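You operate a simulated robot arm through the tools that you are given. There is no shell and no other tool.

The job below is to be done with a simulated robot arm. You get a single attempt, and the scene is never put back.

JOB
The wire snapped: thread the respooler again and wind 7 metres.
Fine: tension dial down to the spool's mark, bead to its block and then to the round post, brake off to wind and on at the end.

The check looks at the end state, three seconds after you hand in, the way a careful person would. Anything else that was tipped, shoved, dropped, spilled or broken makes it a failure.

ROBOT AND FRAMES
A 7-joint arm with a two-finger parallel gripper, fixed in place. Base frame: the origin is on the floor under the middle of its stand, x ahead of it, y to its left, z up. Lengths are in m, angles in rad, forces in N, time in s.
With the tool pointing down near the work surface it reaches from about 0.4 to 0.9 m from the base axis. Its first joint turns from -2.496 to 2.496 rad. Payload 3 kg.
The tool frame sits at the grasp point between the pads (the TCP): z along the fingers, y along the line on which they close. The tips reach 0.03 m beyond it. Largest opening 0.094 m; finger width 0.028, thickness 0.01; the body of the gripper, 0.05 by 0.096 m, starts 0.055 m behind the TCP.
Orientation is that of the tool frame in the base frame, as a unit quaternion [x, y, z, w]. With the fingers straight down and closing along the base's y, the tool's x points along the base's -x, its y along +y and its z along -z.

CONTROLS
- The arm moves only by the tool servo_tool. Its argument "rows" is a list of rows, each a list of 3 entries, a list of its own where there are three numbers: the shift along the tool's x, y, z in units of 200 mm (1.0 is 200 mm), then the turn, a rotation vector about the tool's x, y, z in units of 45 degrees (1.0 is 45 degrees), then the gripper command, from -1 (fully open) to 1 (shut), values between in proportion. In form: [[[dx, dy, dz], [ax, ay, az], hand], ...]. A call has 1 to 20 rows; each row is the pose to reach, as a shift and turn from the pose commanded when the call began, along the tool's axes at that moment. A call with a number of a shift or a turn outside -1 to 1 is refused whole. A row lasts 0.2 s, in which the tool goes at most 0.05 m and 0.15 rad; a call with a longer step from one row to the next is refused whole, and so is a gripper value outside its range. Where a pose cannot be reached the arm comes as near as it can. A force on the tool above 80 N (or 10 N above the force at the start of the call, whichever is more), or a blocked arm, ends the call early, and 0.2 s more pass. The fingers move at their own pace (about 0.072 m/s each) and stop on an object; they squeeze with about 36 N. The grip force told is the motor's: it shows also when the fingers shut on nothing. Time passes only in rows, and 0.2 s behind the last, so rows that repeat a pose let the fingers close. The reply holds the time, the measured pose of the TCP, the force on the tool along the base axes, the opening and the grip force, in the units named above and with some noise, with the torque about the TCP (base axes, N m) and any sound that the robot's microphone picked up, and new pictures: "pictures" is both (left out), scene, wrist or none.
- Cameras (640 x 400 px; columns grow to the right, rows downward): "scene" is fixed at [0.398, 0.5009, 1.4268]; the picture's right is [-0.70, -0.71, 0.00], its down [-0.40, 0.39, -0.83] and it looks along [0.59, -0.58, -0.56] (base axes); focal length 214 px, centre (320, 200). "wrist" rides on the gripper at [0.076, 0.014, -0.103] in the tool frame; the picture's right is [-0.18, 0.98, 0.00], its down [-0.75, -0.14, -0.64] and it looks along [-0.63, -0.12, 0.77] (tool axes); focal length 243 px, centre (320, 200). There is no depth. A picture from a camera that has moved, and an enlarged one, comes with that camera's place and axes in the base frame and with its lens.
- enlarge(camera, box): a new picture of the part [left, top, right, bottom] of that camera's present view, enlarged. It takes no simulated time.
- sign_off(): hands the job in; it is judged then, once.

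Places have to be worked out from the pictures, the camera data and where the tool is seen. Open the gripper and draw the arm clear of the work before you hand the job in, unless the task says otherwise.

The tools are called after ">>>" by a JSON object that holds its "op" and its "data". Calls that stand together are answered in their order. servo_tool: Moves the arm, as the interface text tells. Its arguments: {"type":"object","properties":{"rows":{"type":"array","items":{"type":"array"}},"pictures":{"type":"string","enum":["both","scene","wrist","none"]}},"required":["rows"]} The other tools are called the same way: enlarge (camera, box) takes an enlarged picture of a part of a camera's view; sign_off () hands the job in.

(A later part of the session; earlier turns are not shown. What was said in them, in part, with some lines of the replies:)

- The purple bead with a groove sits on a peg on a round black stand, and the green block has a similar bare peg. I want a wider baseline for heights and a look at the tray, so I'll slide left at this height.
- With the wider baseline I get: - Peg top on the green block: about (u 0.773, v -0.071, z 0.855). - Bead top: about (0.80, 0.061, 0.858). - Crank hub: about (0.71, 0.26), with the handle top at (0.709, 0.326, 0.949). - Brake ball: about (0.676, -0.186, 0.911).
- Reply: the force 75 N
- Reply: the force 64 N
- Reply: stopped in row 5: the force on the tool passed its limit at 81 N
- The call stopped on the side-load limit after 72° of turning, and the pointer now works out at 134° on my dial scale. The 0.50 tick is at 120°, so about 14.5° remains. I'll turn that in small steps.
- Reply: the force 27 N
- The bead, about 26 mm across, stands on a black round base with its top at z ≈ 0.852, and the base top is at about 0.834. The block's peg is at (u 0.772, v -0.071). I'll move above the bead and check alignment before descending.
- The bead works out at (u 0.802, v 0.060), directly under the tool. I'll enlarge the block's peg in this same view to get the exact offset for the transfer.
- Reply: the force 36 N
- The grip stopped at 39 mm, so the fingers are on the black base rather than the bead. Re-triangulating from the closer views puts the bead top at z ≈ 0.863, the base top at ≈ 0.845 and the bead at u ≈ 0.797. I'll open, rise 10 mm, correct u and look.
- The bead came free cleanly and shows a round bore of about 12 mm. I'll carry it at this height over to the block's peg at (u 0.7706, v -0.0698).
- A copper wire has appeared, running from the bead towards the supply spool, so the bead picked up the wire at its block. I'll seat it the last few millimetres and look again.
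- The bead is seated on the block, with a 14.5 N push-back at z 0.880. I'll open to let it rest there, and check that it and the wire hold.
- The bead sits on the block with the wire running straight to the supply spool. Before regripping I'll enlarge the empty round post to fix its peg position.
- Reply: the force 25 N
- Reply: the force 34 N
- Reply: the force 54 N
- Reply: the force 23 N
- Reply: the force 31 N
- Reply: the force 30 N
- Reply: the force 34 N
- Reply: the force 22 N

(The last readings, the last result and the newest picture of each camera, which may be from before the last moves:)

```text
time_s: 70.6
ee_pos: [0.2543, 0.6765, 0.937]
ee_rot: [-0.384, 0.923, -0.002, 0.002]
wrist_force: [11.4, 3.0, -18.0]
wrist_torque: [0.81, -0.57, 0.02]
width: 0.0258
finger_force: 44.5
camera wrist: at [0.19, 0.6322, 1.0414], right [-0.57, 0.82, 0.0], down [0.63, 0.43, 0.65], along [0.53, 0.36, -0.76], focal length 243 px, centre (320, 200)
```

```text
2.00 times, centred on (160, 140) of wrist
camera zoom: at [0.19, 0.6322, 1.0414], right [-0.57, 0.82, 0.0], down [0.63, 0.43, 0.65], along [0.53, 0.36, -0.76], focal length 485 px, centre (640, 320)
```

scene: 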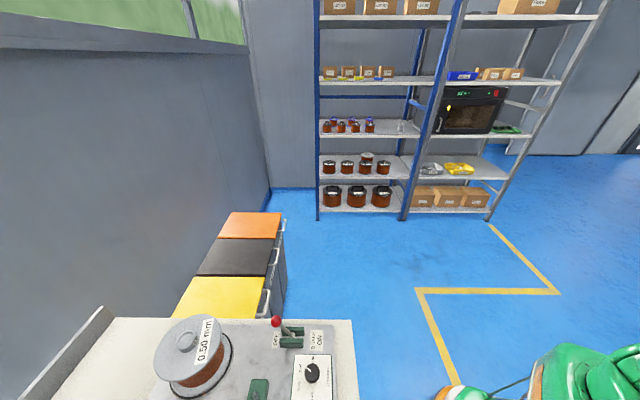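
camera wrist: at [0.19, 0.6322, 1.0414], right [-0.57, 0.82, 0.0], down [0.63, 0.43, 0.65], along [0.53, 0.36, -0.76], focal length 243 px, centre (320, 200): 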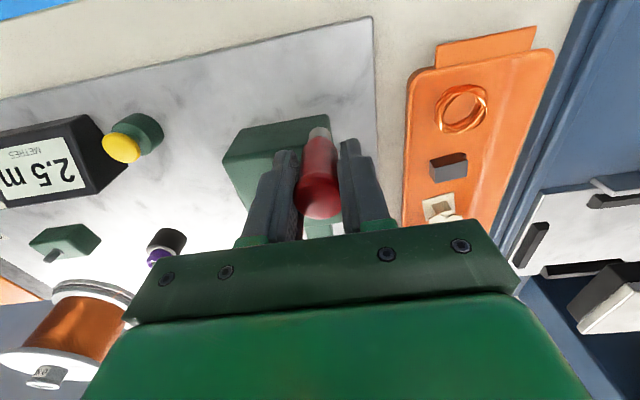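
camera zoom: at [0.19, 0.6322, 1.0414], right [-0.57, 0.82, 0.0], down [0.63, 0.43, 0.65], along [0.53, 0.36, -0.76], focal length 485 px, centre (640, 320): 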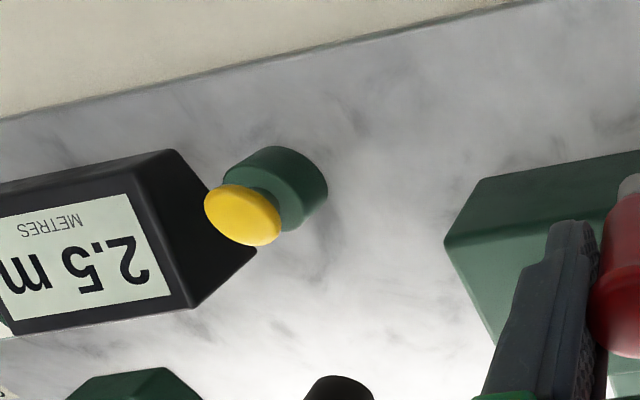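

The meter now reads 2.5, so the display seems to move in half-metre steps. I'll continue clockwise to the near side and then read at finer intervals, to learn how the steps relate to the crank angle.

>>> {"op": "servo_tool", "data": {"rows": [[[-0.0725, 0.0724, 0], [0, 0, 0], 1], [[-0.1638, 0.119, 0], [0, 0, 0], 1], [[-0.265, 0.135, 0], [0, 0, 0], 1], [[-0.3662, 0.119, 0], [0, 0, 0], 1], [[-0.4575, 0.0724, 0], [0, 0, 0], 1], [[-0.5299, 0, 0], [0, 0, 0], 1], [[-0.5765, -0.0913, 0], [0, 0, 0], 1], [[-0.5925, -0.1925, 0], [0, 0, 0], 1], [[-0.5765, -0.2937, 0], [0, 0, 0], 1], [[-0.5299, -0.385, 0], [0, 0, 0], 1], [[-0.4575, -0.4574, 0], [0, 0, 0], 1], [[-0.3662, -0.504, 0], [0, 0, 0], 1], [[-0.265, -0.52, 0], [0, 0, 0], 1], [[-0.1638, -0.504, 0], [0, 0, 0], 1]], "pictures": "both"}}

>>> {"op": "enlarge", "data": {"camera": "wrist", "box": [0, 40, 240, 190]}}

>>> {"op": "enlarge", "data": {"camera": "scene", "box": [140, 300, 260, 400]}}

```text
time_s: 73.6
ee_pos: [0.3465, 0.6277, 0.9382]
ee_rot: [-0.385, 0.923, 0.0, 0.001]
wrist_force: [-11.2, 23.9, 0.7]
wrist_torque: [-0.99, 0.67, -0.06]
width: 0.0259
finger_force: 45.4
camera wrist: at [0.2822, 0.5832, 1.0422], right [-0.57, 0.82, 0.0], down [0.63, 0.43, 0.64], along [0.53, 0.37, -0.77], focal length 243 px, centre (320, 200)
```

scene: 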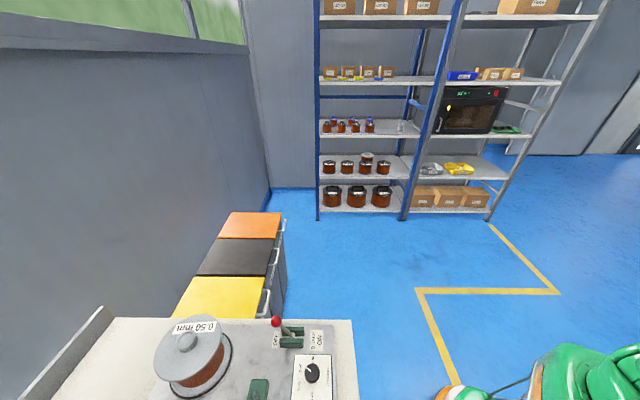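
wrist: 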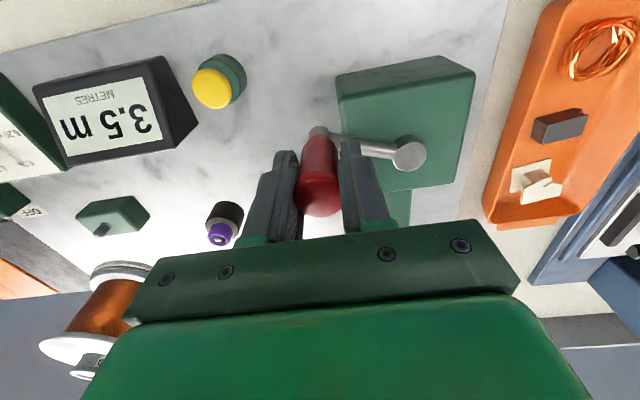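

```text
2.67 times, centred on (120, 115) of wrist
camera zoom: at [0.2822, 0.5832, 1.0422], right [-0.57, 0.82, 0.0], down [0.63, 0.43, 0.64], along [0.53, 0.37, -0.77], focal length 647 px, centre (853, 427)
```

zoom: 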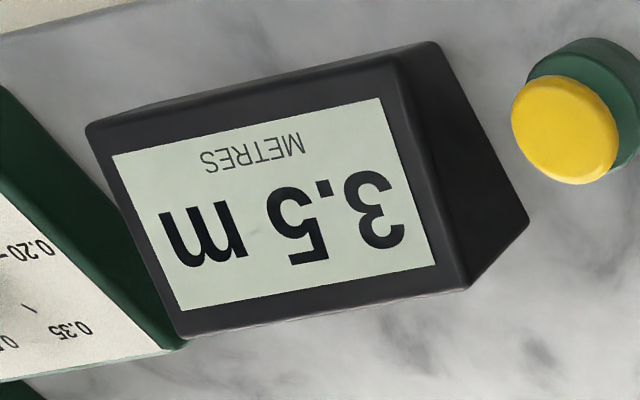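

```text
4.00 times, centred on (200, 350) of scene
camera zoom: at [0.398, 0.5009, 1.4268], right [-0.7, -0.71, 0.0], down [-0.4, 0.39, -0.83], along [0.59, -0.58, -0.56], focal length 858 px, centre (800, -400)
```

zoom: 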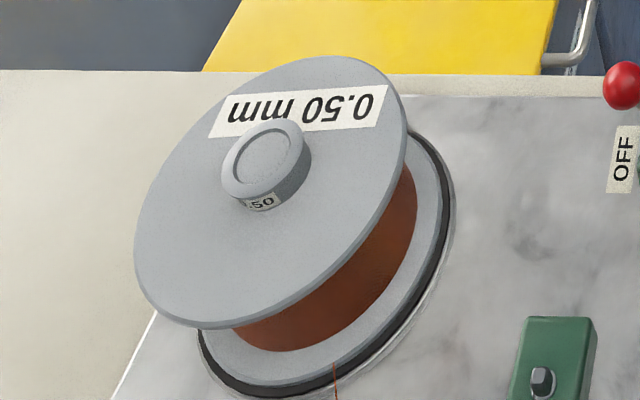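

The meter shows 3.5 m after about 1053° of clockwise turning, which suggests about 1.2–1.25 m per turn with the display rounding down in half metres. I'll step on about 108° and read again to pin down the rate.

>>> {"op": "servo_tool", "data": {"rows": [[[0.0915, 0.0466, 0], [0, 0, 0], 1], [[0.1639, 0.119, 0], [0, 0, 0], 1], [[0.2105, 0.2103, 0], [0, 0, 0], 1], [[0.2265, 0.3115, 0], [0, 0, 0], 1], [[0.2105, 0.4127, 0], [0, 0, 0], 1], [[0.1639, 0.504, 0], [0, 0, 0], 1]], "pictures": "both"}}

>>> {"op": "enlarge", "data": {"camera": "wrist", "box": [0, 80, 240, 230]}}

>>> {"op": "enlarge", "data": {"camera": "scene", "box": [140, 300, 260, 400]}}

```text
time_s: 75.0
ee_pos: [0.253, 0.6757, 0.9383]
ee_rot: [-0.384, 0.923, -0.001, 0.002]
wrist_force: [-5.4, 0.1, 21.4]
wrist_torque: [0.66, -0.52, 0.0]
width: 0.0259
finger_force: 44.9
camera wrist: at [0.1886, 0.6314, 1.0418], right [-0.57, 0.82, 0.0], down [0.63, 0.43, 0.65], along [0.53, 0.37, -0.76], focal length 243 px, centre (320, 200)
```

scene: 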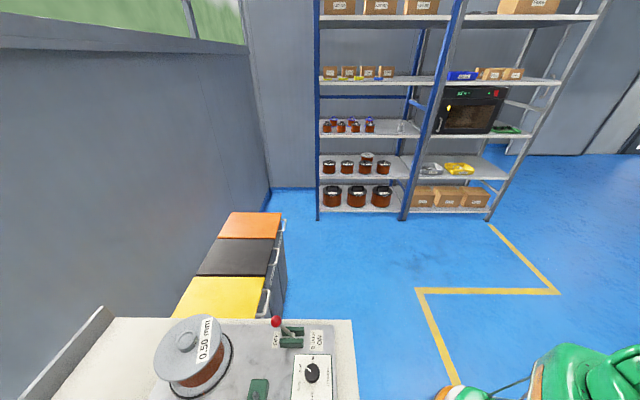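
wrist: 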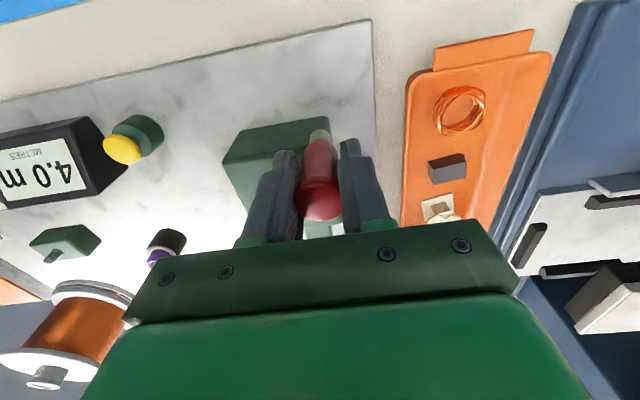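

```text
2.67 times, centred on (120, 155) of wrist
camera zoom: at [0.1886, 0.6314, 1.0418], right [-0.57, 0.82, 0.0], down [0.63, 0.43, 0.65], along [0.53, 0.37, -0.76], focal length 647 px, centre (853, 320)
```

zoom: 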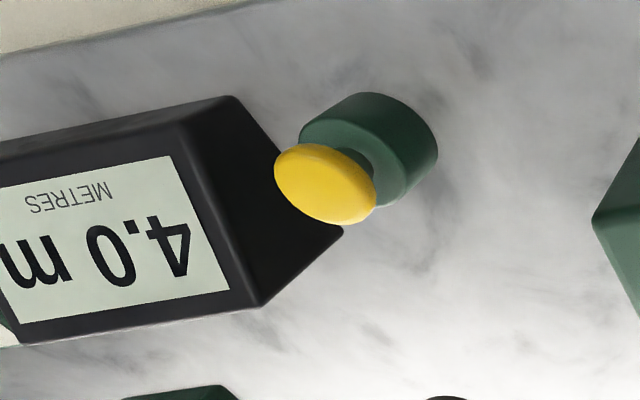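

```text
4.00 times, centred on (200, 350) of scene
camera zoom: at [0.398, 0.5009, 1.4268], right [-0.7, -0.71, 0.0], down [-0.4, 0.39, -0.83], along [0.59, -0.58, -0.56], focal length 858 px, centre (800, -400)
```

zoom: 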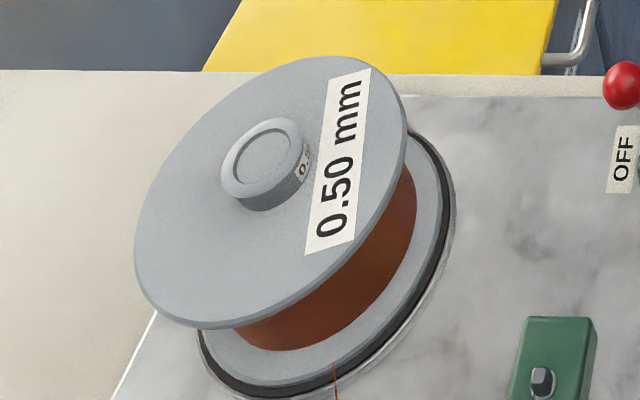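

The display flipped to 4.0 by 1161° of turning. So a half metre is about 140–145° of crank, or roughly 1.25 m per turn. I'll repeat the same arc round to the readable side and then find a flip precisely.

>>> {"op": "servo_tool", "data": {"rows": [[[-0.0725, 0.0724, 0], [0, 0, 0], 1], [[-0.1638, 0.119, 0], [0, 0, 0], 1], [[-0.265, 0.135, 0], [0, 0, 0], 1], [[-0.3662, 0.119, 0], [0, 0, 0], 1], [[-0.4575, 0.0724, 0], [0, 0, 0], 1], [[-0.5299, 0, 0], [0, 0, 0], 1], [[-0.5765, -0.0913, 0], [0, 0, 0], 1], [[-0.5925, -0.1925, 0], [0, 0, 0], 1], [[-0.5765, -0.2937, 0], [0, 0, 0], 1], [[-0.5299, -0.385, 0], [0, 0, 0], 1], [[-0.4575, -0.4574, 0], [0, 0, 0], 1], [[-0.3662, -0.504, 0], [0, 0, 0], 1], [[-0.265, -0.52, 0], [0, 0, 0], 1]], "pictures": "both"}}

>>> {"op": "enlarge", "data": {"camera": "wrist", "box": [0, 40, 240, 190]}}

>>> {"op": "enlarge", "data": {"camera": "scene", "box": [140, 300, 260, 400]}}

```text
time_s: 77.8
ee_pos: [0.3631, 0.6391, 0.9384]
ee_rot: [-0.384, 0.923, -0.001, 0.002]
wrist_force: [-4.5, 3.2, -11.2]
wrist_torque: [-0.62, 0.25, -0.05]
width: 0.0256
finger_force: 45.2
camera wrist: at [0.2993, 0.595, 1.0422], right [-0.57, 0.82, 0.0], down [0.63, 0.43, 0.64], along [0.53, 0.36, -0.76], focal length 243 px, centre (320, 200)
```

scene: 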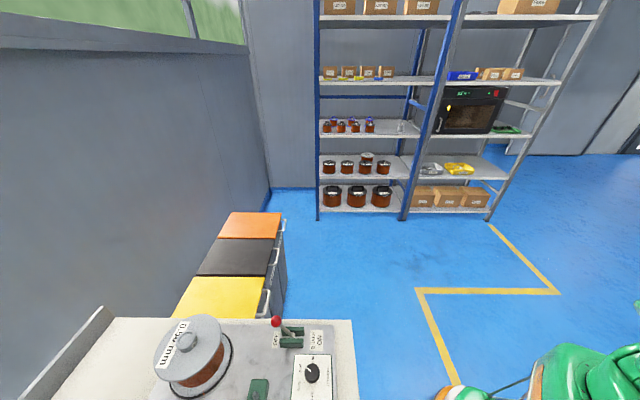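
wrist: 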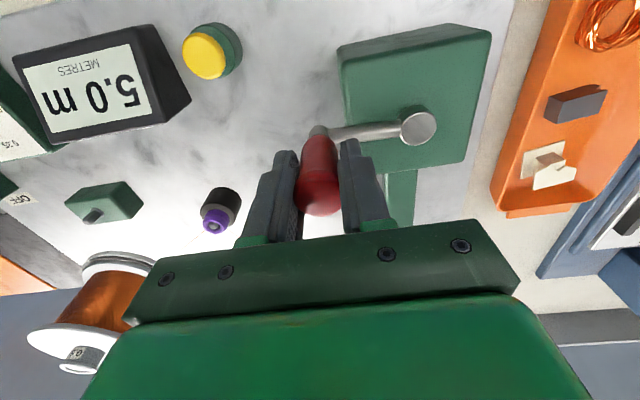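

```text
2.67 times, centred on (120, 115) of wrist
camera zoom: at [0.2993, 0.595, 1.0422], right [-0.57, 0.82, 0.0], down [0.63, 0.43, 0.64], along [0.53, 0.36, -0.76], focal length 647 px, centre (853, 427)
```

zoom: 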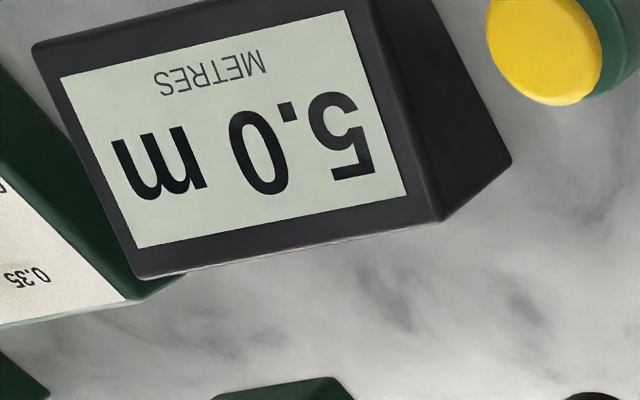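

```text
4.00 times, centred on (200, 350) of scene
camera zoom: at [0.398, 0.5009, 1.4268], right [-0.7, -0.71, 0.0], down [-0.4, 0.39, -0.83], along [0.59, -0.58, -0.56], focal length 858 px, centre (800, -400)
```

zoom: 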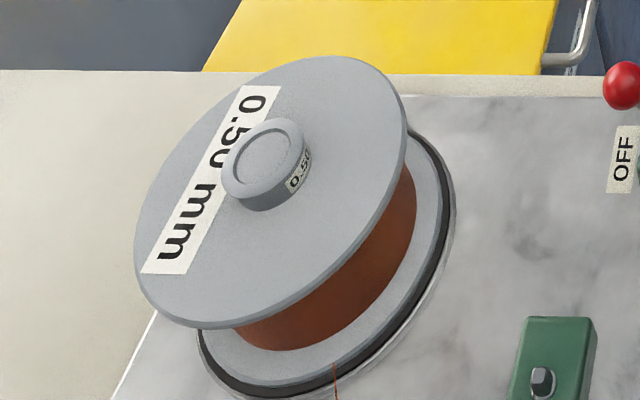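

The display is at 5.0 after 1395°, a little ahead of prediction, so it's about 1.35–1.38 m per turn. I'll make one full turn, which should leave it at 6.0 or 6.5. Then I'll approach 7.0 in small readable steps.

>>> {"op": "servo_tool", "data": {"rows": [[[0.1012, 0.016, 0], [0, 0, 0], 1], [[0.1925, 0.0626, 0], [0, 0, 0], 1], [[0.2649, 0.135, 0], [0, 0, 0], 1], [[0.3115, 0.2263, 0], [0, 0, 0], 1], [[0.3275, 0.3275, 0], [0, 0, 0], 1], [[0.3115, 0.4287, 0], [0, 0, 0], 1], [[0.2649, 0.52, 0], [0, 0, 0], 1], [[0.1925, 0.5924, 0], [0, 0, 0], 1], [[0.1012, 0.639, 0], [0, 0, 0], 1], [[0, 0.655, 0], [0, 0, 0], 1], [[-0.1012, 0.639, 0], [0, 0, 0], 1], [[-0.1925, 0.5924, 0], [0, 0, 0], 1], [[-0.2649, 0.52, 0], [0, 0, 0], 1], [[-0.3115, 0.4287, 0], [0, 0, 0], 1], [[-0.3275, 0.3275, 0], [0, 0, 0], 1], [[-0.3115, 0.2263, 0], [0, 0, 0], 1], [[-0.2649, 0.135, 0], [0, 0, 0], 1], [[-0.1925, 0.0626, 0], [0, 0, 0], 1], [[-0.1012, 0.016, 0], [0, 0, 0], 1], [[0, 0, 0], [0, 0, 0], 1]], "pictures": "both"}}

>>> {"op": "enlarge", "data": {"camera": "wrist", "box": [0, 20, 240, 170]}}

>>> {"op": "enlarge", "data": {"camera": "scene", "box": [140, 300, 260, 400]}}

```text
time_s: 82.0
ee_pos: [0.3645, 0.6395, 0.9385]
ee_rot: [-0.384, 0.923, -0.002, 0.001]
wrist_force: [-3.6, 2.6, -20.0]
wrist_torque: [-0.5, 0.17, 0.0]
width: 0.0258
finger_force: 44.7
camera wrist: at [0.3003, 0.5961, 1.042], right [-0.57, 0.82, 0.0], down [0.63, 0.43, 0.64], along [0.53, 0.36, -0.77], focal length 243 px, centre (320, 200)
```

scene: 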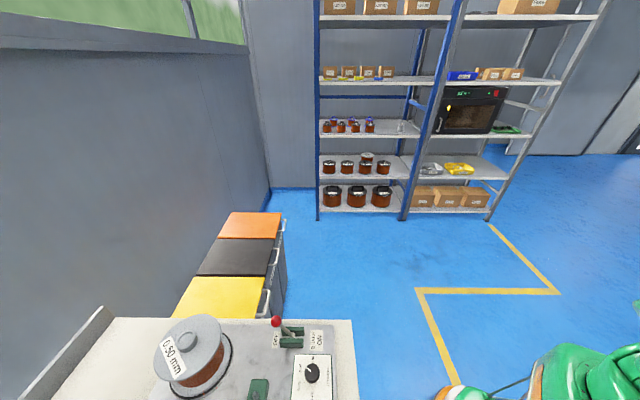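
wrist: 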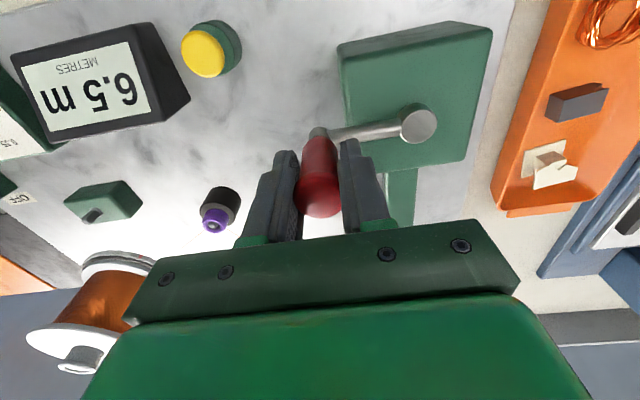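

```text
2.67 times, centred on (120, 95) of wrist
camera zoom: at [0.3003, 0.5961, 1.042], right [-0.57, 0.82, 0.0], down [0.63, 0.43, 0.64], along [0.53, 0.36, -0.77], focal length 647 px, centre (853, 480)
```

zoom: 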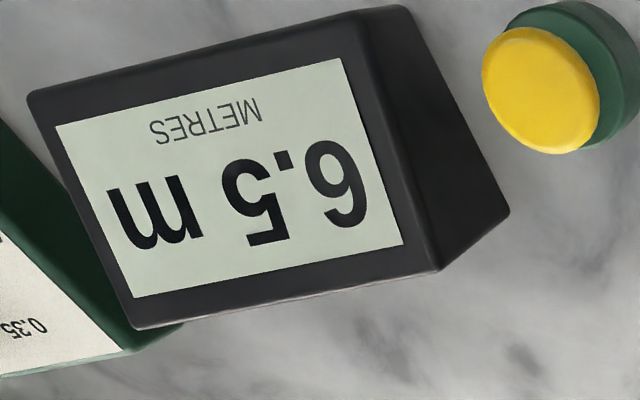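

```text
4.00 times, centred on (200, 350) of scene
camera zoom: at [0.398, 0.5009, 1.4268], right [-0.7, -0.71, 0.0], down [-0.4, 0.39, -0.83], along [0.59, -0.58, -0.56], focal length 858 px, centre (800, -400)
```

zoom: 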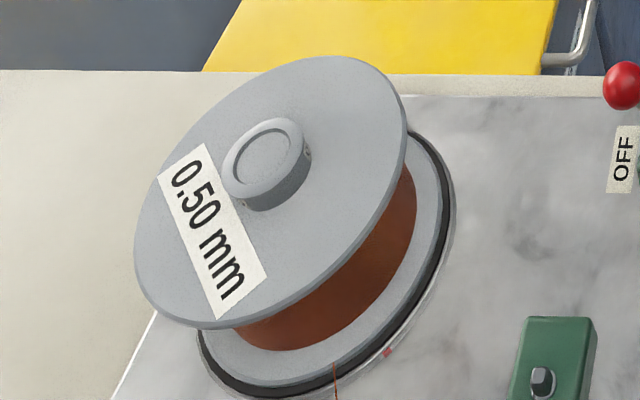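

The meter reads 6.5 m at 1755°. The next flip, to 7.0, should come at about 1870–1875°, where I can still see the display. I'll turn to about 1854° and then creep.

>>> {"op": "servo_tool", "data": {"rows": [[[0.1012, 0.016, 0], [0, 0, 0], 1], [[0.1925, 0.0626, 0], [0, 0, 0], 1], [[0.2649, 0.135, 0], [0, 0, 0], 1], [[0.3115, 0.2263, 0], [0, 0, 0], 1], [[0.3275, 0.3275, 0], [0, 0, 0], 1], [[0.3235, 0.3787, 0], [0, 0, 0], 1]], "pictures": "wrist"}}

>>> {"op": "enlarge", "data": {"camera": "wrist", "box": [0, 80, 240, 230]}}

>>> {"op": "enlarge", "data": {"camera": "scene", "box": [140, 300, 260, 400]}}

```text
time_s: 83.4
ee_pos: [0.2652, 0.648, 0.9384]
ee_rot: [-0.382, 0.924, 0.0, 0.003]
wrist_force: [1.6, 1.1, 13.4]
wrist_torque: [-0.06, 0.18, 0.02]
width: 0.0259
finger_force: 45.4
camera wrist: at [0.2013, 0.6043, 1.0419], right [-0.57, 0.82, 0.0], down [0.63, 0.43, 0.64], along [0.53, 0.36, -0.76], focal length 243 px, centre (320, 200)
```

wrist: 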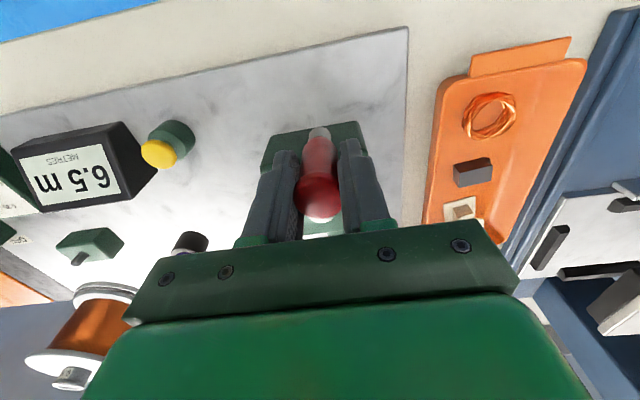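

```text
2.67 times, centred on (120, 155) of wrist
camera zoom: at [0.2013, 0.6043, 1.0419], right [-0.57, 0.82, 0.0], down [0.63, 0.43, 0.64], along [0.53, 0.36, -0.76], focal length 647 px, centre (853, 320)
```

zoom: 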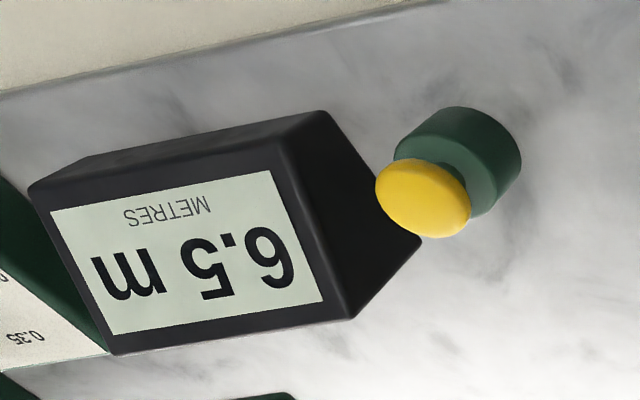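

```text
4.00 times, centred on (200, 350) of scene
camera zoom: at [0.398, 0.5009, 1.4268], right [-0.7, -0.71, 0.0], down [-0.4, 0.39, -0.83], along [0.59, -0.58, -0.56], focal length 858 px, centre (800, -400)
```

zoom: 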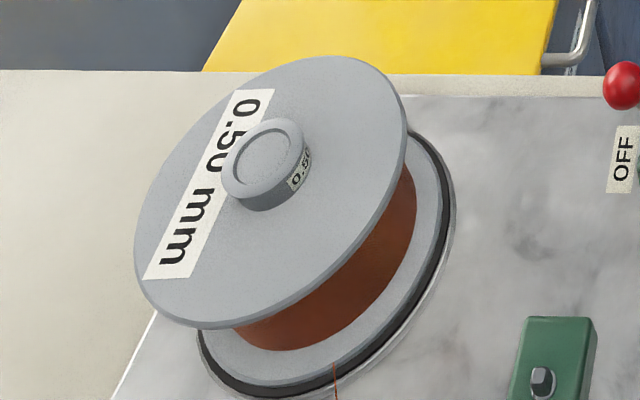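

Still 6.5 at 1854°, as expected. I'll creep 18° more and read.

>>> {"op": "servo_tool", "data": {"rows": [[[-0.012, 0.05, 0], [0, 0, 0], 1], [[-0.0315, 0.0975, 0], [0, 0, 0], 1]], "pictures": "wrist"}}

>>> {"op": "enlarge", "data": {"camera": "wrist", "box": [0, 80, 240, 230]}}

```text
time_s: 84.0
ee_pos: [0.2574, 0.6664, 0.9376]
ee_rot: [-0.383, 0.924, 0.0, 0.002]
wrist_force: [4.9, 2.8, 27.1]
wrist_torque: [0.28, -0.38, 0.0]
width: 0.0256
finger_force: 45.0
camera wrist: at [0.1922, 0.6221, 1.0415], right [-0.57, 0.82, 0.0], down [0.63, 0.43, 0.65], along [0.53, 0.37, -0.76], focal length 243 px, centre (320, 200)
```

wrist: 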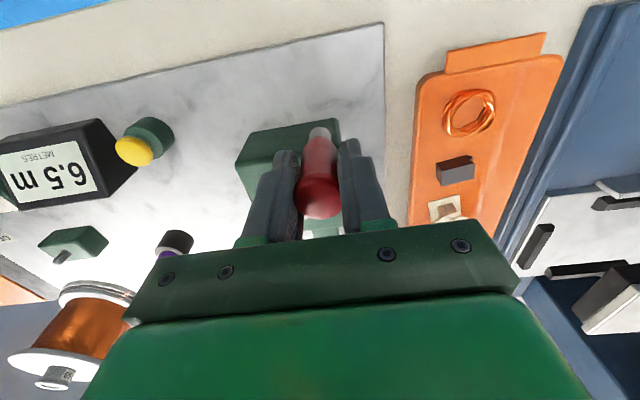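

```text
2.67 times, centred on (120, 155) of wrist
camera zoom: at [0.1922, 0.6221, 1.0415], right [-0.57, 0.82, 0.0], down [0.63, 0.43, 0.65], along [0.53, 0.37, -0.76], focal length 647 px, centre (853, 320)
```

zoom: 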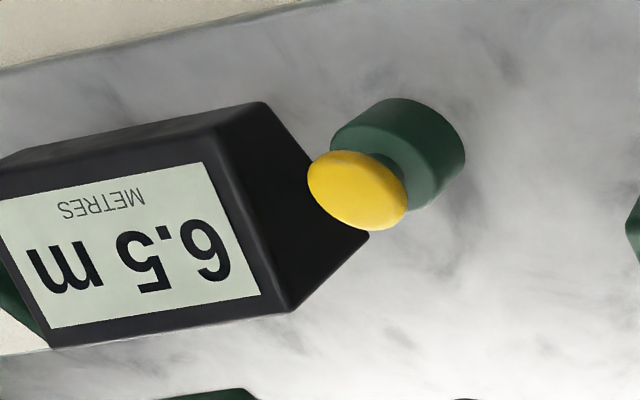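

Still 6.5. I'll creep another 9–18°.

>>> {"op": "servo_tool", "data": {"rows": [[[-0.027, 0.044, -0.003], [0, 0, 0], 1]], "pictures": "wrist"}}

>>> {"op": "enlarge", "data": {"camera": "wrist", "box": [0, 80, 240, 230]}}

```text
time_s: 84.4
ee_pos: [0.2557, 0.6754, 0.937]
ee_rot: [-0.383, 0.924, 0.0, 0.002]
wrist_force: [16.3, 2.1, 7.0]
wrist_torque: [0.39, -0.3, 0.0]
width: 0.0259
finger_force: 44.6
camera wrist: at [0.19, 0.6314, 1.0415], right [-0.57, 0.82, 0.0], down [0.63, 0.43, 0.64], along [0.53, 0.36, -0.76], focal length 243 px, centre (320, 200)
```

wrist: 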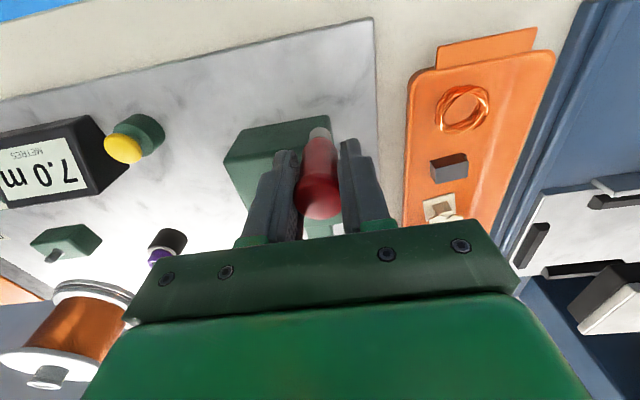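

```text
2.67 times, centred on (120, 155) of wrist
camera zoom: at [0.19, 0.6314, 1.0415], right [-0.57, 0.82, 0.0], down [0.63, 0.43, 0.64], along [0.53, 0.36, -0.76], focal length 647 px, centre (853, 320)
```

zoom: 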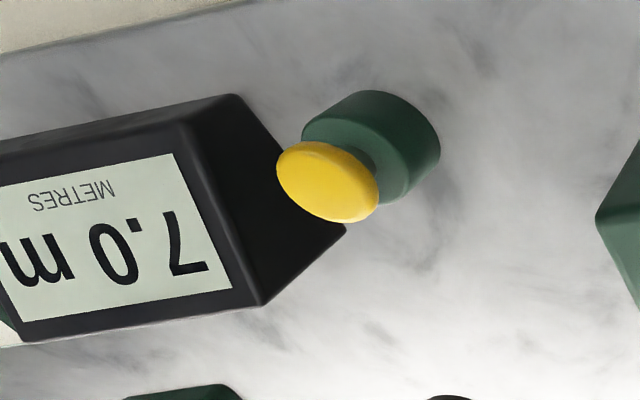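

The meter just flipped to 7.0 (between 1872° and 1881°). All the flips fit 1.4 m per turn, counted from the crank's original position and rounded to the nearest half metre. That makes 7.0 m exactly five turns, about 55° further on, so I'll creep on to just short of that.

>>> {"op": "servo_tool", "data": {"rows": [[[-0.0335, 0.039, 0], [0, 0, 0], 1], [[-0.0725, 0.0725, 0], [0, 0, 0], 1], [[-0.1165, 0.0995, 0], [0, 0, 0], 1], [[-0.164, 0.119, 0], [0, 0, 0], 1], [[-0.197, 0.128, 0], [0, 0, 0], 1], [[-0.197, 0.128, 0], [0, 0, 0], 1]], "pictures": "both"}}

>>> {"op": "enlarge", "data": {"camera": "wrist", "box": [0, 80, 240, 230]}}

>>> {"op": "enlarge", "data": {"camera": "scene", "box": [140, 300, 260, 400]}}

```text
time_s: 85.8
ee_pos: [0.2643, 0.7213, 0.9366]
ee_rot: [-0.382, 0.924, -0.001, 0.001]
wrist_force: [14.3, -11.1, -4.4]
wrist_torque: [-0.37, 0.46, 0.0]
width: 0.0257
finger_force: 45.1
camera wrist: at [0.1999, 0.6781, 1.0415], right [-0.57, 0.82, 0.0], down [0.63, 0.43, 0.64], along [0.53, 0.36, -0.77], focal length 243 px, centre (320, 200)
```

scene: 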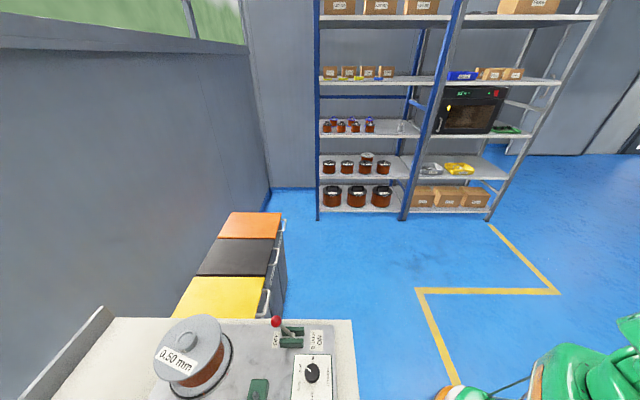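
wrist: 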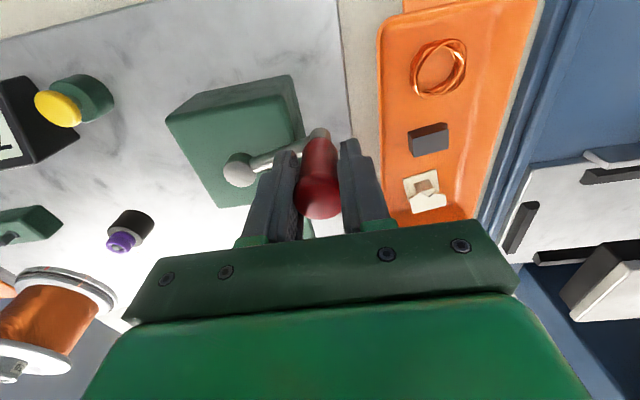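

```text
2.67 times, centred on (120, 155) of wrist
camera zoom: at [0.1999, 0.6781, 1.0415], right [-0.57, 0.82, 0.0], down [0.63, 0.43, 0.64], along [0.53, 0.36, -0.77], focal length 647 px, centre (853, 320)
```

zoom: 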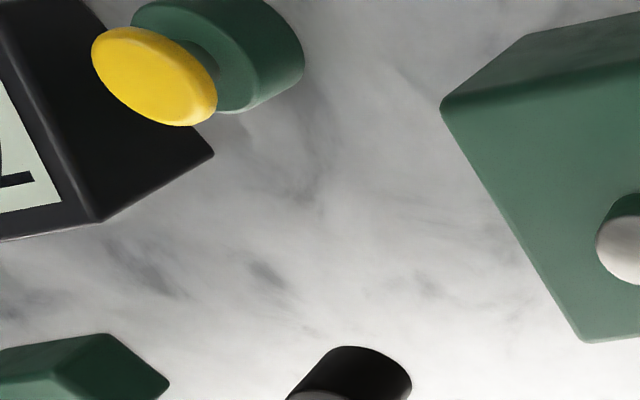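

```text
4.00 times, centred on (200, 350) of scene
camera zoom: at [0.398, 0.5009, 1.4268], right [-0.7, -0.71, 0.0], down [-0.4, 0.39, -0.83], along [0.59, -0.58, -0.56], focal length 858 px, centre (800, -400)
```

zoom: 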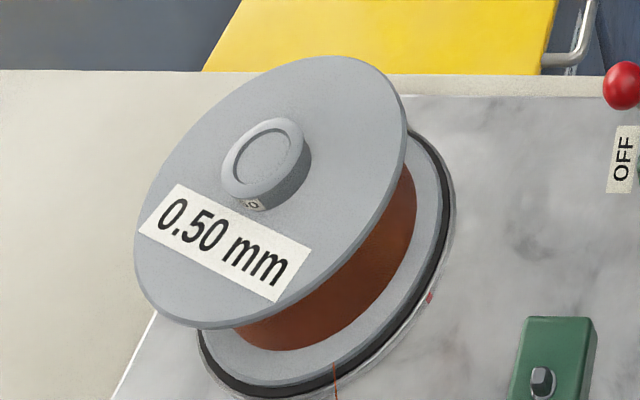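

The crank is at about 1923°, just short of five net turns, so about 6.95–7.0 m by my fit. I'll open the gripper, lift straight off the handle, and then read the meter.

>>> {"op": "servo_tool", "data": {"rows": [[[0, 0, 0], [0, 0, 0], 0.3], [[0, 0, 0], [0, 0, 0], 0.0], [[0, 0, 0], [0, 0, 0], -0.15], [[0, 0, 0], [0, 0, 0], -0.15], [[0, 0, -0.15], [0, 0, 0], -0.15], [[0, 0, -0.35], [0, 0, 0], -0.15], [[0, 0, -0.55], [0, 0, 0], -0.15], [[0.1, -0.1, -0.65], [0, 0, 0], -0.15], [[0.2, -0.25, -0.65], [0, 0, 0], -0.15], [[0.2, -0.45, -0.65], [0, 0, 0], -0.15], [[0.2, -0.65, -0.65], [0, 0, 0], -0.15], [[0.2, -0.65, -0.65], [0, 0, 0], -0.15]], "pictures": "wrist"}}

>>> {"op": "enlarge", "data": {"camera": "wrist", "box": [40, 20, 360, 220]}}

```text
time_s: 88.4
ee_pos: [0.3283, 0.6034, 1.0691]
ee_rot: [-0.384, 0.923, 0.0, 0.001]
wrist_force: [0.0, -0.2, 0.6]
wrist_torque: [-0.01, 0.02, -0.01]
width: 0.0544
finger_force: 0.1
camera wrist: at [0.2629, 0.5592, 1.1725], right [-0.57, 0.82, 0.0], down [0.63, 0.43, 0.64], along [0.53, 0.36, -0.77], focal length 243 px, centre (320, 200)
```

wrist: 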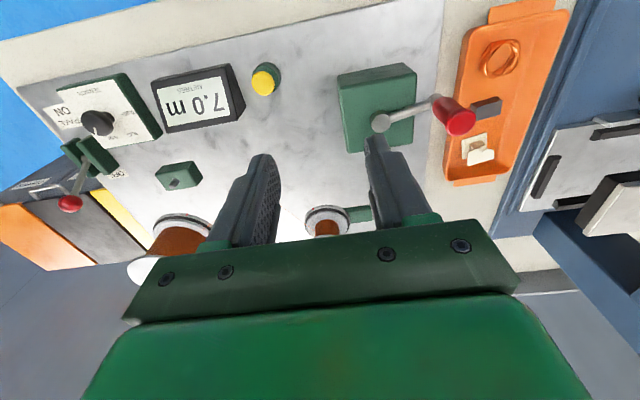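

```text
2.00 times, centred on (200, 120) of wrist
camera zoom: at [0.2629, 0.5592, 1.1725], right [-0.57, 0.82, 0.0], down [0.63, 0.43, 0.64], along [0.53, 0.36, -0.77], focal length 485 px, centre (560, 360)
```

zoom: 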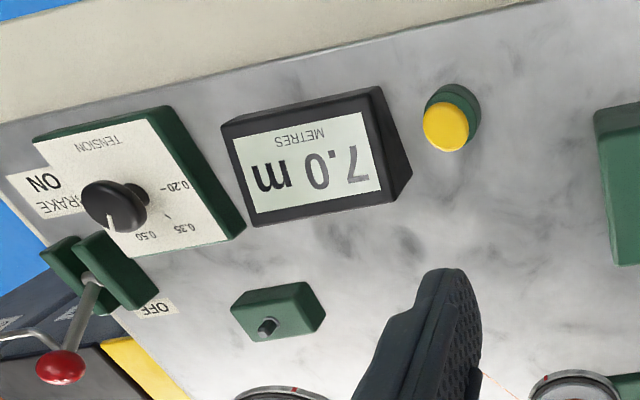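

The meter reads 7.0 m and copper is wound on the take-up spool. Now the brake goes back on: I'll move over behind the lever (the +u side) with closed fingers, staying high.

>>> {"op": "servo_tool", "data": {"rows": [[[-0.05, -0.167, 0], [0, 0, 0], 0.3], [[-0.1, -0.333, 0], [0, 0, 0], 0.6], [[-0.15, -0.5, 0], [0, 0, 0], 1], [[-0.2, -0.667, 0], [0, 0, 0], 1], [[-0.25, -0.833, 0], [0, 0, 0], 1], [[-0.3, -1.0, 0], [0, 0, 0], 1]], "pictures": "none"}}

>>> {"op": "servo_tool", "data": {"rows": [[[-0.05, -0.17, 0], [0, 0, 0], 1], [[-0.11, -0.34, 0], [0, 0, 0], 1], [[-0.17, -0.51, 0], [0, 0, 0], 1], [[-0.23, -0.68, 0], [0, 0, 0], 1], [[-0.28, -0.8, 0], [0, 0, 0], 1], [[-0.321, -0.9125, 0], [0, 0, 0], 1], [[-0.321, -0.9125, 0], [0, 0, 0], 1]], "pictures": "both"}}

>>> {"op": "enlarge", "data": {"camera": "scene", "box": [210, 280, 370, 400]}}

```text
time_s: 89.8
ee_pos: [0.5121, 0.5028, 1.0704]
ee_rot: [-0.383, 0.924, -0.002, 0.001]
wrist_force: [0.0, 0.6, 0.3]
wrist_torque: [0.02, 0.0, 0.03]
width: 0.0002
finger_force: 33.2
```

```text
time_s: 91.4
ee_pos: [0.686, 0.419, 1.0667]
ee_rot: [-0.384, 0.923, -0.002, 0.001]
wrist_force: [0.1, 0.7, 0.9]
wrist_torque: [-0.01, 0.02, 0.0]
width: 0.0
finger_force: 32.8
camera wrist: at [0.6222, 0.3746, 1.172], right [-0.57, 0.82, 0.0], down [0.63, 0.44, 0.64], along [0.53, 0.36, -0.77], focal length 243 px, centre (320, 200)
```

scene: 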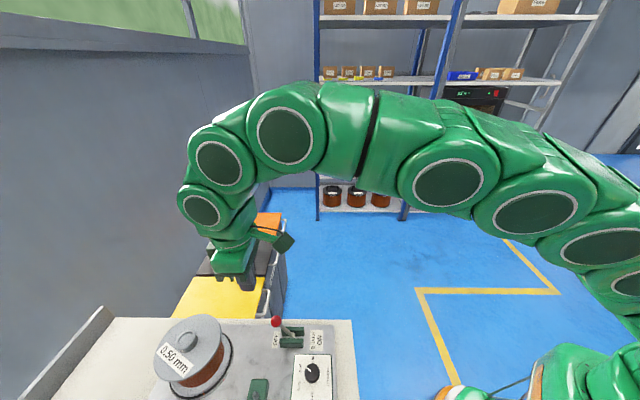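
wrist: 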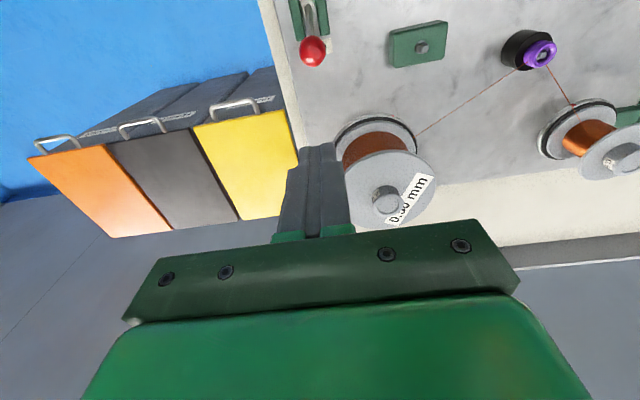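

```text
3.33 times, centred on (290, 340) of scene
camera zoom: at [0.398, 0.5009, 1.4268], right [-0.7, -0.71, 0.0], down [-0.4, 0.39, -0.83], along [0.59, -0.58, -0.56], focal length 715 px, centre (420, -267)
```

zoom: 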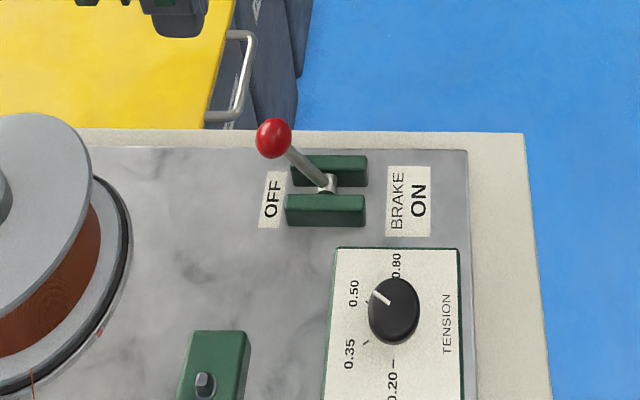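

The ball is at (u 0.742, v -0.1885, z 0.908) and the fingers are behind it with about 12 mm to spare. I'll descend to the same height as before.

>>> {"op": "servo_tool", "data": {"rows": [[[-0.02, 0, 0.18], [0, 0, 0], 1], [[-0.02, 0, 0.36], [0, 0, 0], 1], [[-0.02, 0, 0.54], [0, 0, 0], 1], [[-0.02, 0, 0.705], [0, 0, 0], 1], [[-0.02, 0, 0.705], [0, 0, 0], 1]], "pictures": "both"}}

>>> {"op": "enlarge", "data": {"camera": "scene", "box": [210, 280, 370, 400]}}

```text
time_s: 92.6
ee_pos: [0.6879, 0.422, 0.9282]
ee_rot: [-0.383, 0.924, -0.002, 0.001]
wrist_force: [0.0, -0.8, 0.3]
wrist_torque: [0.0, 0.02, 0.03]
width: 0.0
finger_force: 32.8
camera wrist: at [0.6246, 0.3787, 1.0322], right [-0.57, 0.82, 0.0], down [0.63, 0.43, 0.64], along [0.53, 0.36, -0.76], focal length 243 px, centre (320, 200)
```

scene: 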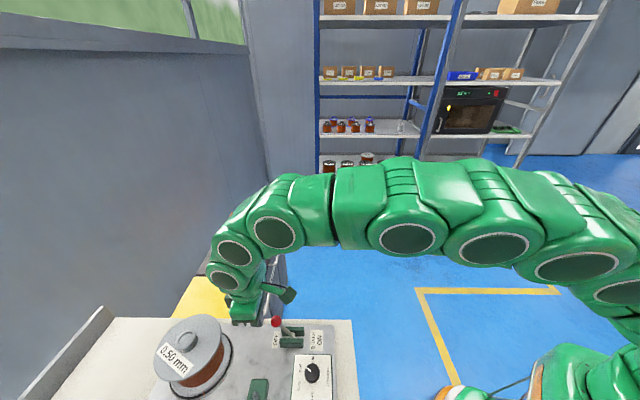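
wrist: 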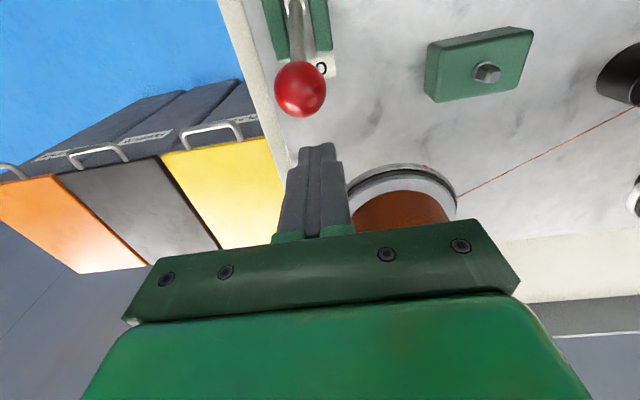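

```text
3.33 times, centred on (290, 340) of scene
camera zoom: at [0.398, 0.5009, 1.4268], right [-0.7, -0.71, 0.0], down [-0.4, 0.39, -0.83], along [0.59, -0.58, -0.56], focal length 715 px, centre (420, -267)
```

zoom: 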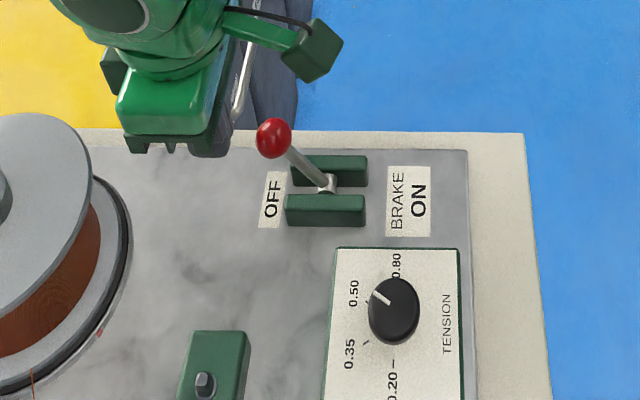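

The fingers are behind the ball. I'll push towards -u in small steps to u ≈ 0.704, where the ball should be at its ON stop.

>>> {"op": "servo_tool", "data": {"rows": [[[0.07, 0, 0], [0, 0, 0], 1], [[0.14, 0, 0], [0, 0, 0], 1], [[0.21, 0, 0], [0, 0, 0], 1], [[0.28, 0, 0], [0, 0, 0], 1], [[0.345, 0, 0], [0, 0, 0], 1], [[0.405, 0, 0], [0, 0, 0], 1]], "pictures": "both"}}

>>> {"op": "enlarge", "data": {"camera": "scene", "box": [210, 280, 370, 400]}}

```text
time_s: 94.0
ee_pos: [0.6303, 0.3655, 0.9277]
ee_rot: [-0.384, 0.923, -0.001, 0.001]
wrist_force: [1.3, 1.0, 0.0]
wrist_torque: [0.05, 0.0, 0.03]
width: 0.0002
finger_force: 33.3
camera wrist: at [0.5656, 0.3213, 1.0321], right [-0.57, 0.82, 0.0], down [0.63, 0.43, 0.64], along [0.53, 0.36, -0.76], focal length 243 px, centre (320, 200)
```

scene: 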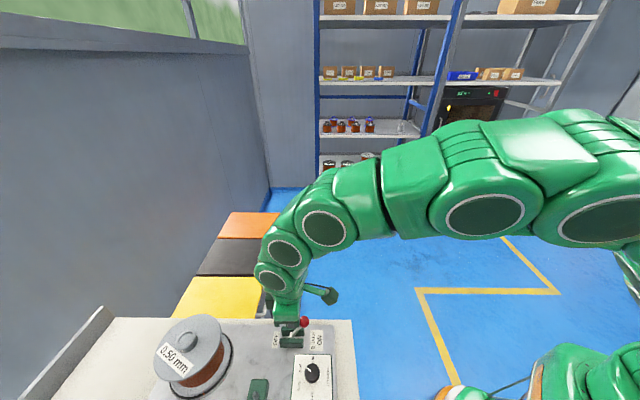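
wrist: 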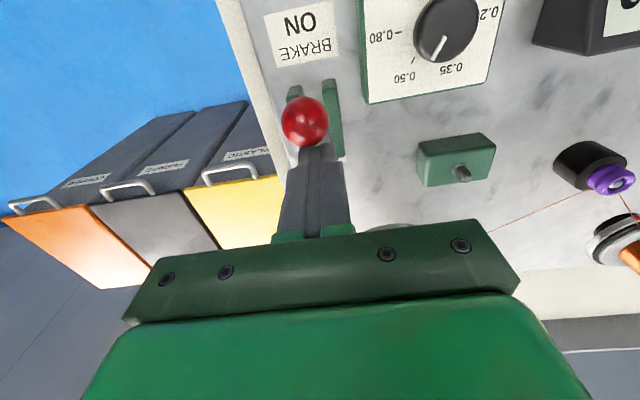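

```text
3.33 times, centred on (290, 340) of scene
camera zoom: at [0.398, 0.5009, 1.4268], right [-0.7, -0.71, 0.0], down [-0.4, 0.39, -0.83], along [0.59, -0.58, -0.56], focal length 715 px, centre (420, -267)
```

zoom: 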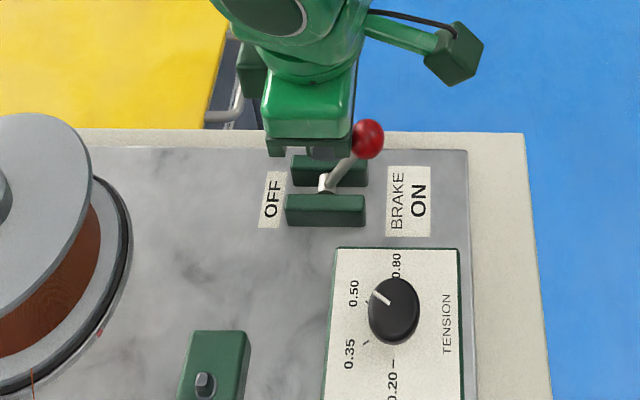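

The lever is back at ON, with the ball at u ≈ 0.675 as at the start, and no load on the tool. I'll back off, rise, and draw the arm clear to check everything.

>>> {"op": "servo_tool", "data": {"rows": [[[-0.08, 0, 0], [0, 0, 0], 1], [[-0.15, 0, 0], [0, 0, 0], 1], [[-0.15, 0, -0.2], [0, 0, 0], 1], [[-0.15, 0, -0.4], [0, 0, 0], 1], [[-0.15, 0, -0.6], [0, 0, 0], 0.5], [[-0.05, 0.1, -0.75], [0, 0, 0], 0], [[0.15, 0.2, -0.8], [0, 0, 0], -0.5], [[0.35, 0.3, -0.85], [0, 0, 0], -1], [[0.55, 0.4, -0.9], [0, 0, 0], -1], [[0.75, 0.5, -0.95], [0, 0, 0], -1], [[0.75, 0.5, -0.95], [0, 0, 0], -1]], "pictures": "both"}}

>>> {"op": "enlarge", "data": {"camera": "scene", "box": [210, 280, 370, 400]}}

>>> {"op": "enlarge", "data": {"camera": "wrist", "box": [200, 40, 480, 215]}}

```text
time_s: 96.4
ee_pos: [0.4531, 0.329, 1.1176]
ee_rot: [-0.384, 0.923, -0.001, 0.002]
wrist_force: [0.0, 0.6, -0.2]
wrist_torque: [-0.01, -0.03, 0.0]
width: 0.094
finger_force: 0.1
camera wrist: at [0.3881, 0.2849, 1.2208], right [-0.57, 0.82, 0.0], down [0.63, 0.43, 0.64], along [0.53, 0.36, -0.77], focal length 243 px, centre (320, 200)
```

scene: 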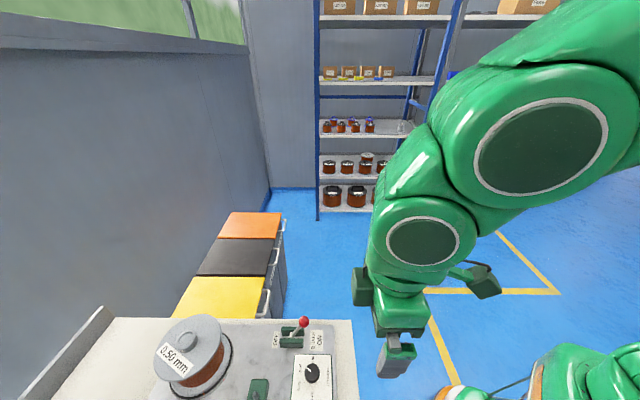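
wrist: 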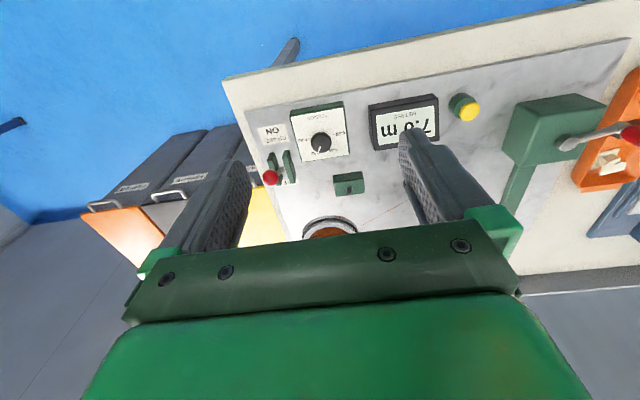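

```text
3.33 times, centred on (290, 340) of scene
camera zoom: at [0.398, 0.5009, 1.4268], right [-0.7, -0.71, 0.0], down [-0.4, 0.39, -0.83], along [0.59, -0.58, -0.56], focal length 715 px, centre (420, -267)
```

zoom: 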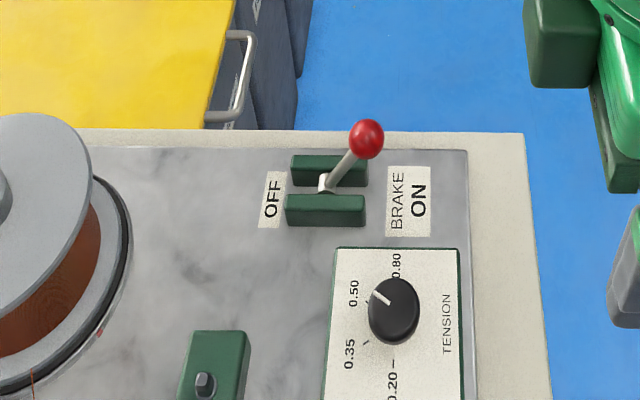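

```text
2.29 times, centred on (340, 128) of wrist
camera zoom: at [0.3881, 0.2849, 1.2208], right [-0.57, 0.82, 0.0], down [0.63, 0.43, 0.64], along [0.53, 0.36, -0.77], focal length 555 px, centre (274, 366)
```

zoom: 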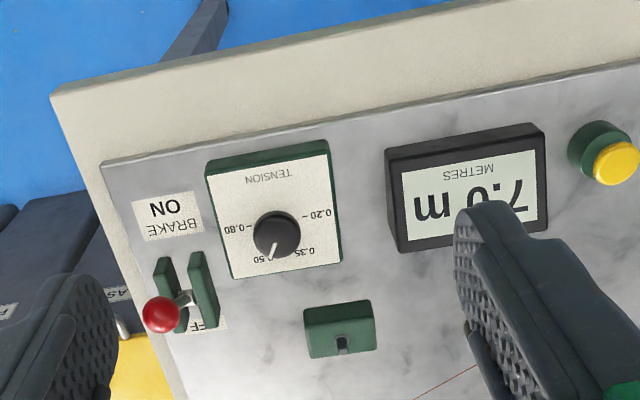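

Brake ON, dial at 0.50 and the meter at 7.0 m. I'll shift to view the bead and both spools for a last check, staying well clear.

>>> {"op": "servo_tool", "data": {"rows": [[[0, 0.2, -0.08], [0, 0, 0], -1], [[0, 0.4, -0.16], [0, 0, 0], -1], [[0, 0.6, -0.24], [0, 0, 0], -1], [[0, 0.75, -0.3], [0, 0, 0], -1], [[0, 0.75, -0.3], [0, 0, 0], -1]], "pictures": "wrist"}}

>>> {"op": "enlarge", "data": {"camera": "wrist", "box": [240, 80, 420, 210]}}

>>> {"op": "enlarge", "data": {"camera": "wrist", "box": [140, 50, 340, 175]}}

```text
time_s: 97.6
ee_pos: [0.3457, 0.4355, 1.1755]
ee_rot: [-0.383, 0.924, -0.002, 0.002]
wrist_force: [-0.3, 0.1, -0.7]
wrist_torque: [-0.02, -0.04, 0.03]
width: 0.0943
finger_force: 0.1
camera wrist: at [0.2816, 0.3911, 1.2805], right [-0.57, 0.82, 0.0], down [0.63, 0.43, 0.64], along [0.53, 0.36, -0.77], focal length 243 px, centre (320, 200)
```

wrist: 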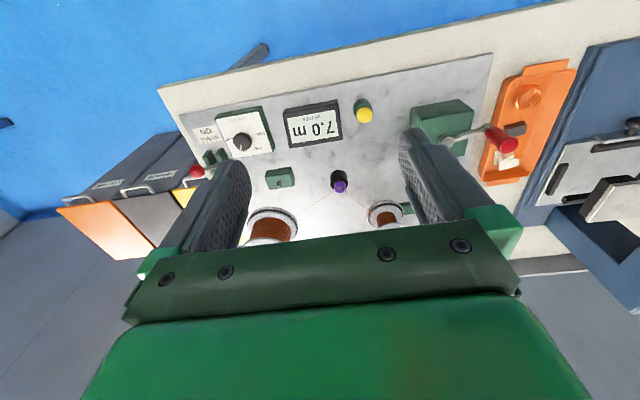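

```text
3.08 times, centred on (330, 145) of wrist
camera zoom: at [0.2816, 0.3911, 1.2805], right [-0.57, 0.82, 0.0], down [0.63, 0.43, 0.64], along [0.53, 0.36, -0.77], focal length 746 px, centre (289, 369)
```

zoom: 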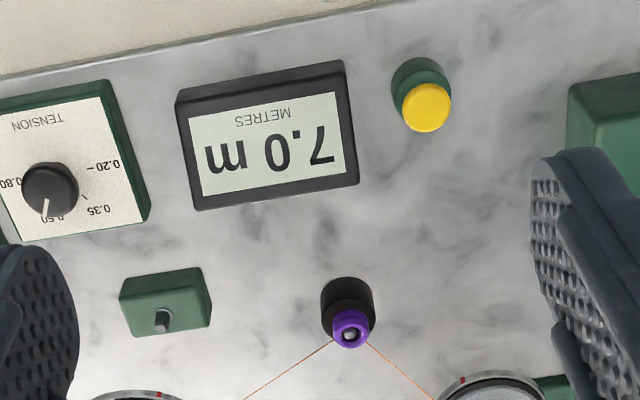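

```text
3.20 times, centred on (240, 112) of wrist
camera zoom: at [0.2816, 0.3911, 1.2805], right [-0.57, 0.82, 0.0], down [0.63, 0.43, 0.64], along [0.53, 0.36, -0.77], focal length 776 px, centre (576, 480)
```

zoom: 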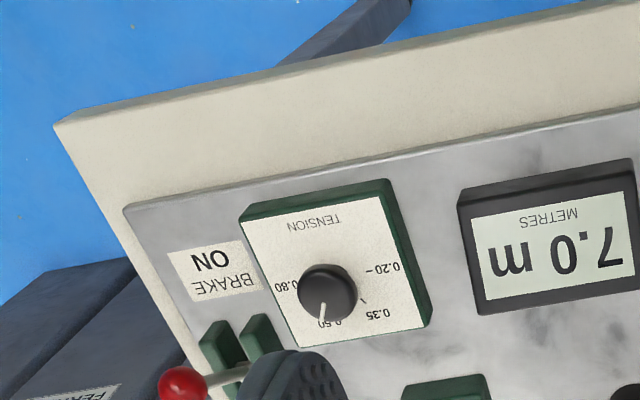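

Everything checks out:
- **Wire:** it's intact, running from the supply spool past the bead on the round post to the take-up spool.
- **Meter:** it reads 7.0 m.
- **Dial and brake:** the dial is at 0.50 and the brake is ON.
- **Arm:** the gripper is open and clear of the machine.

I'm handing the job in.

>>> {"op": "sign_off", "data": {}}

```text
The job is handed in.
```

The respooler is threaded again, 7 m is wound, and I've handed the job in; the check result hasn't come back to me.

- **Tension:** the dial is turned down from past 0.80 to 0.50, which matches the 0.50 mm spool.
- **Thread:** I took the bead to its green block, where it picked up the wire, then to the black round post. The wire runs unbroken from the supply spool past the bead to the take-up spool.
- **Length:** the meter reads 7.0 m. It only shows half-metre steps, so I set the length from the crank angle. I estimate 6.95 m, or up to about 7.2 m if the meter rounds down.
- **Brake:** it was off for winding and is back on.

I first turned the crank about a third of a turn the wrong way. The meter stayed at 0.0 and the wire was unharmed. Nothing was tipped or dropped, and the gripper is open and clear of the machine.
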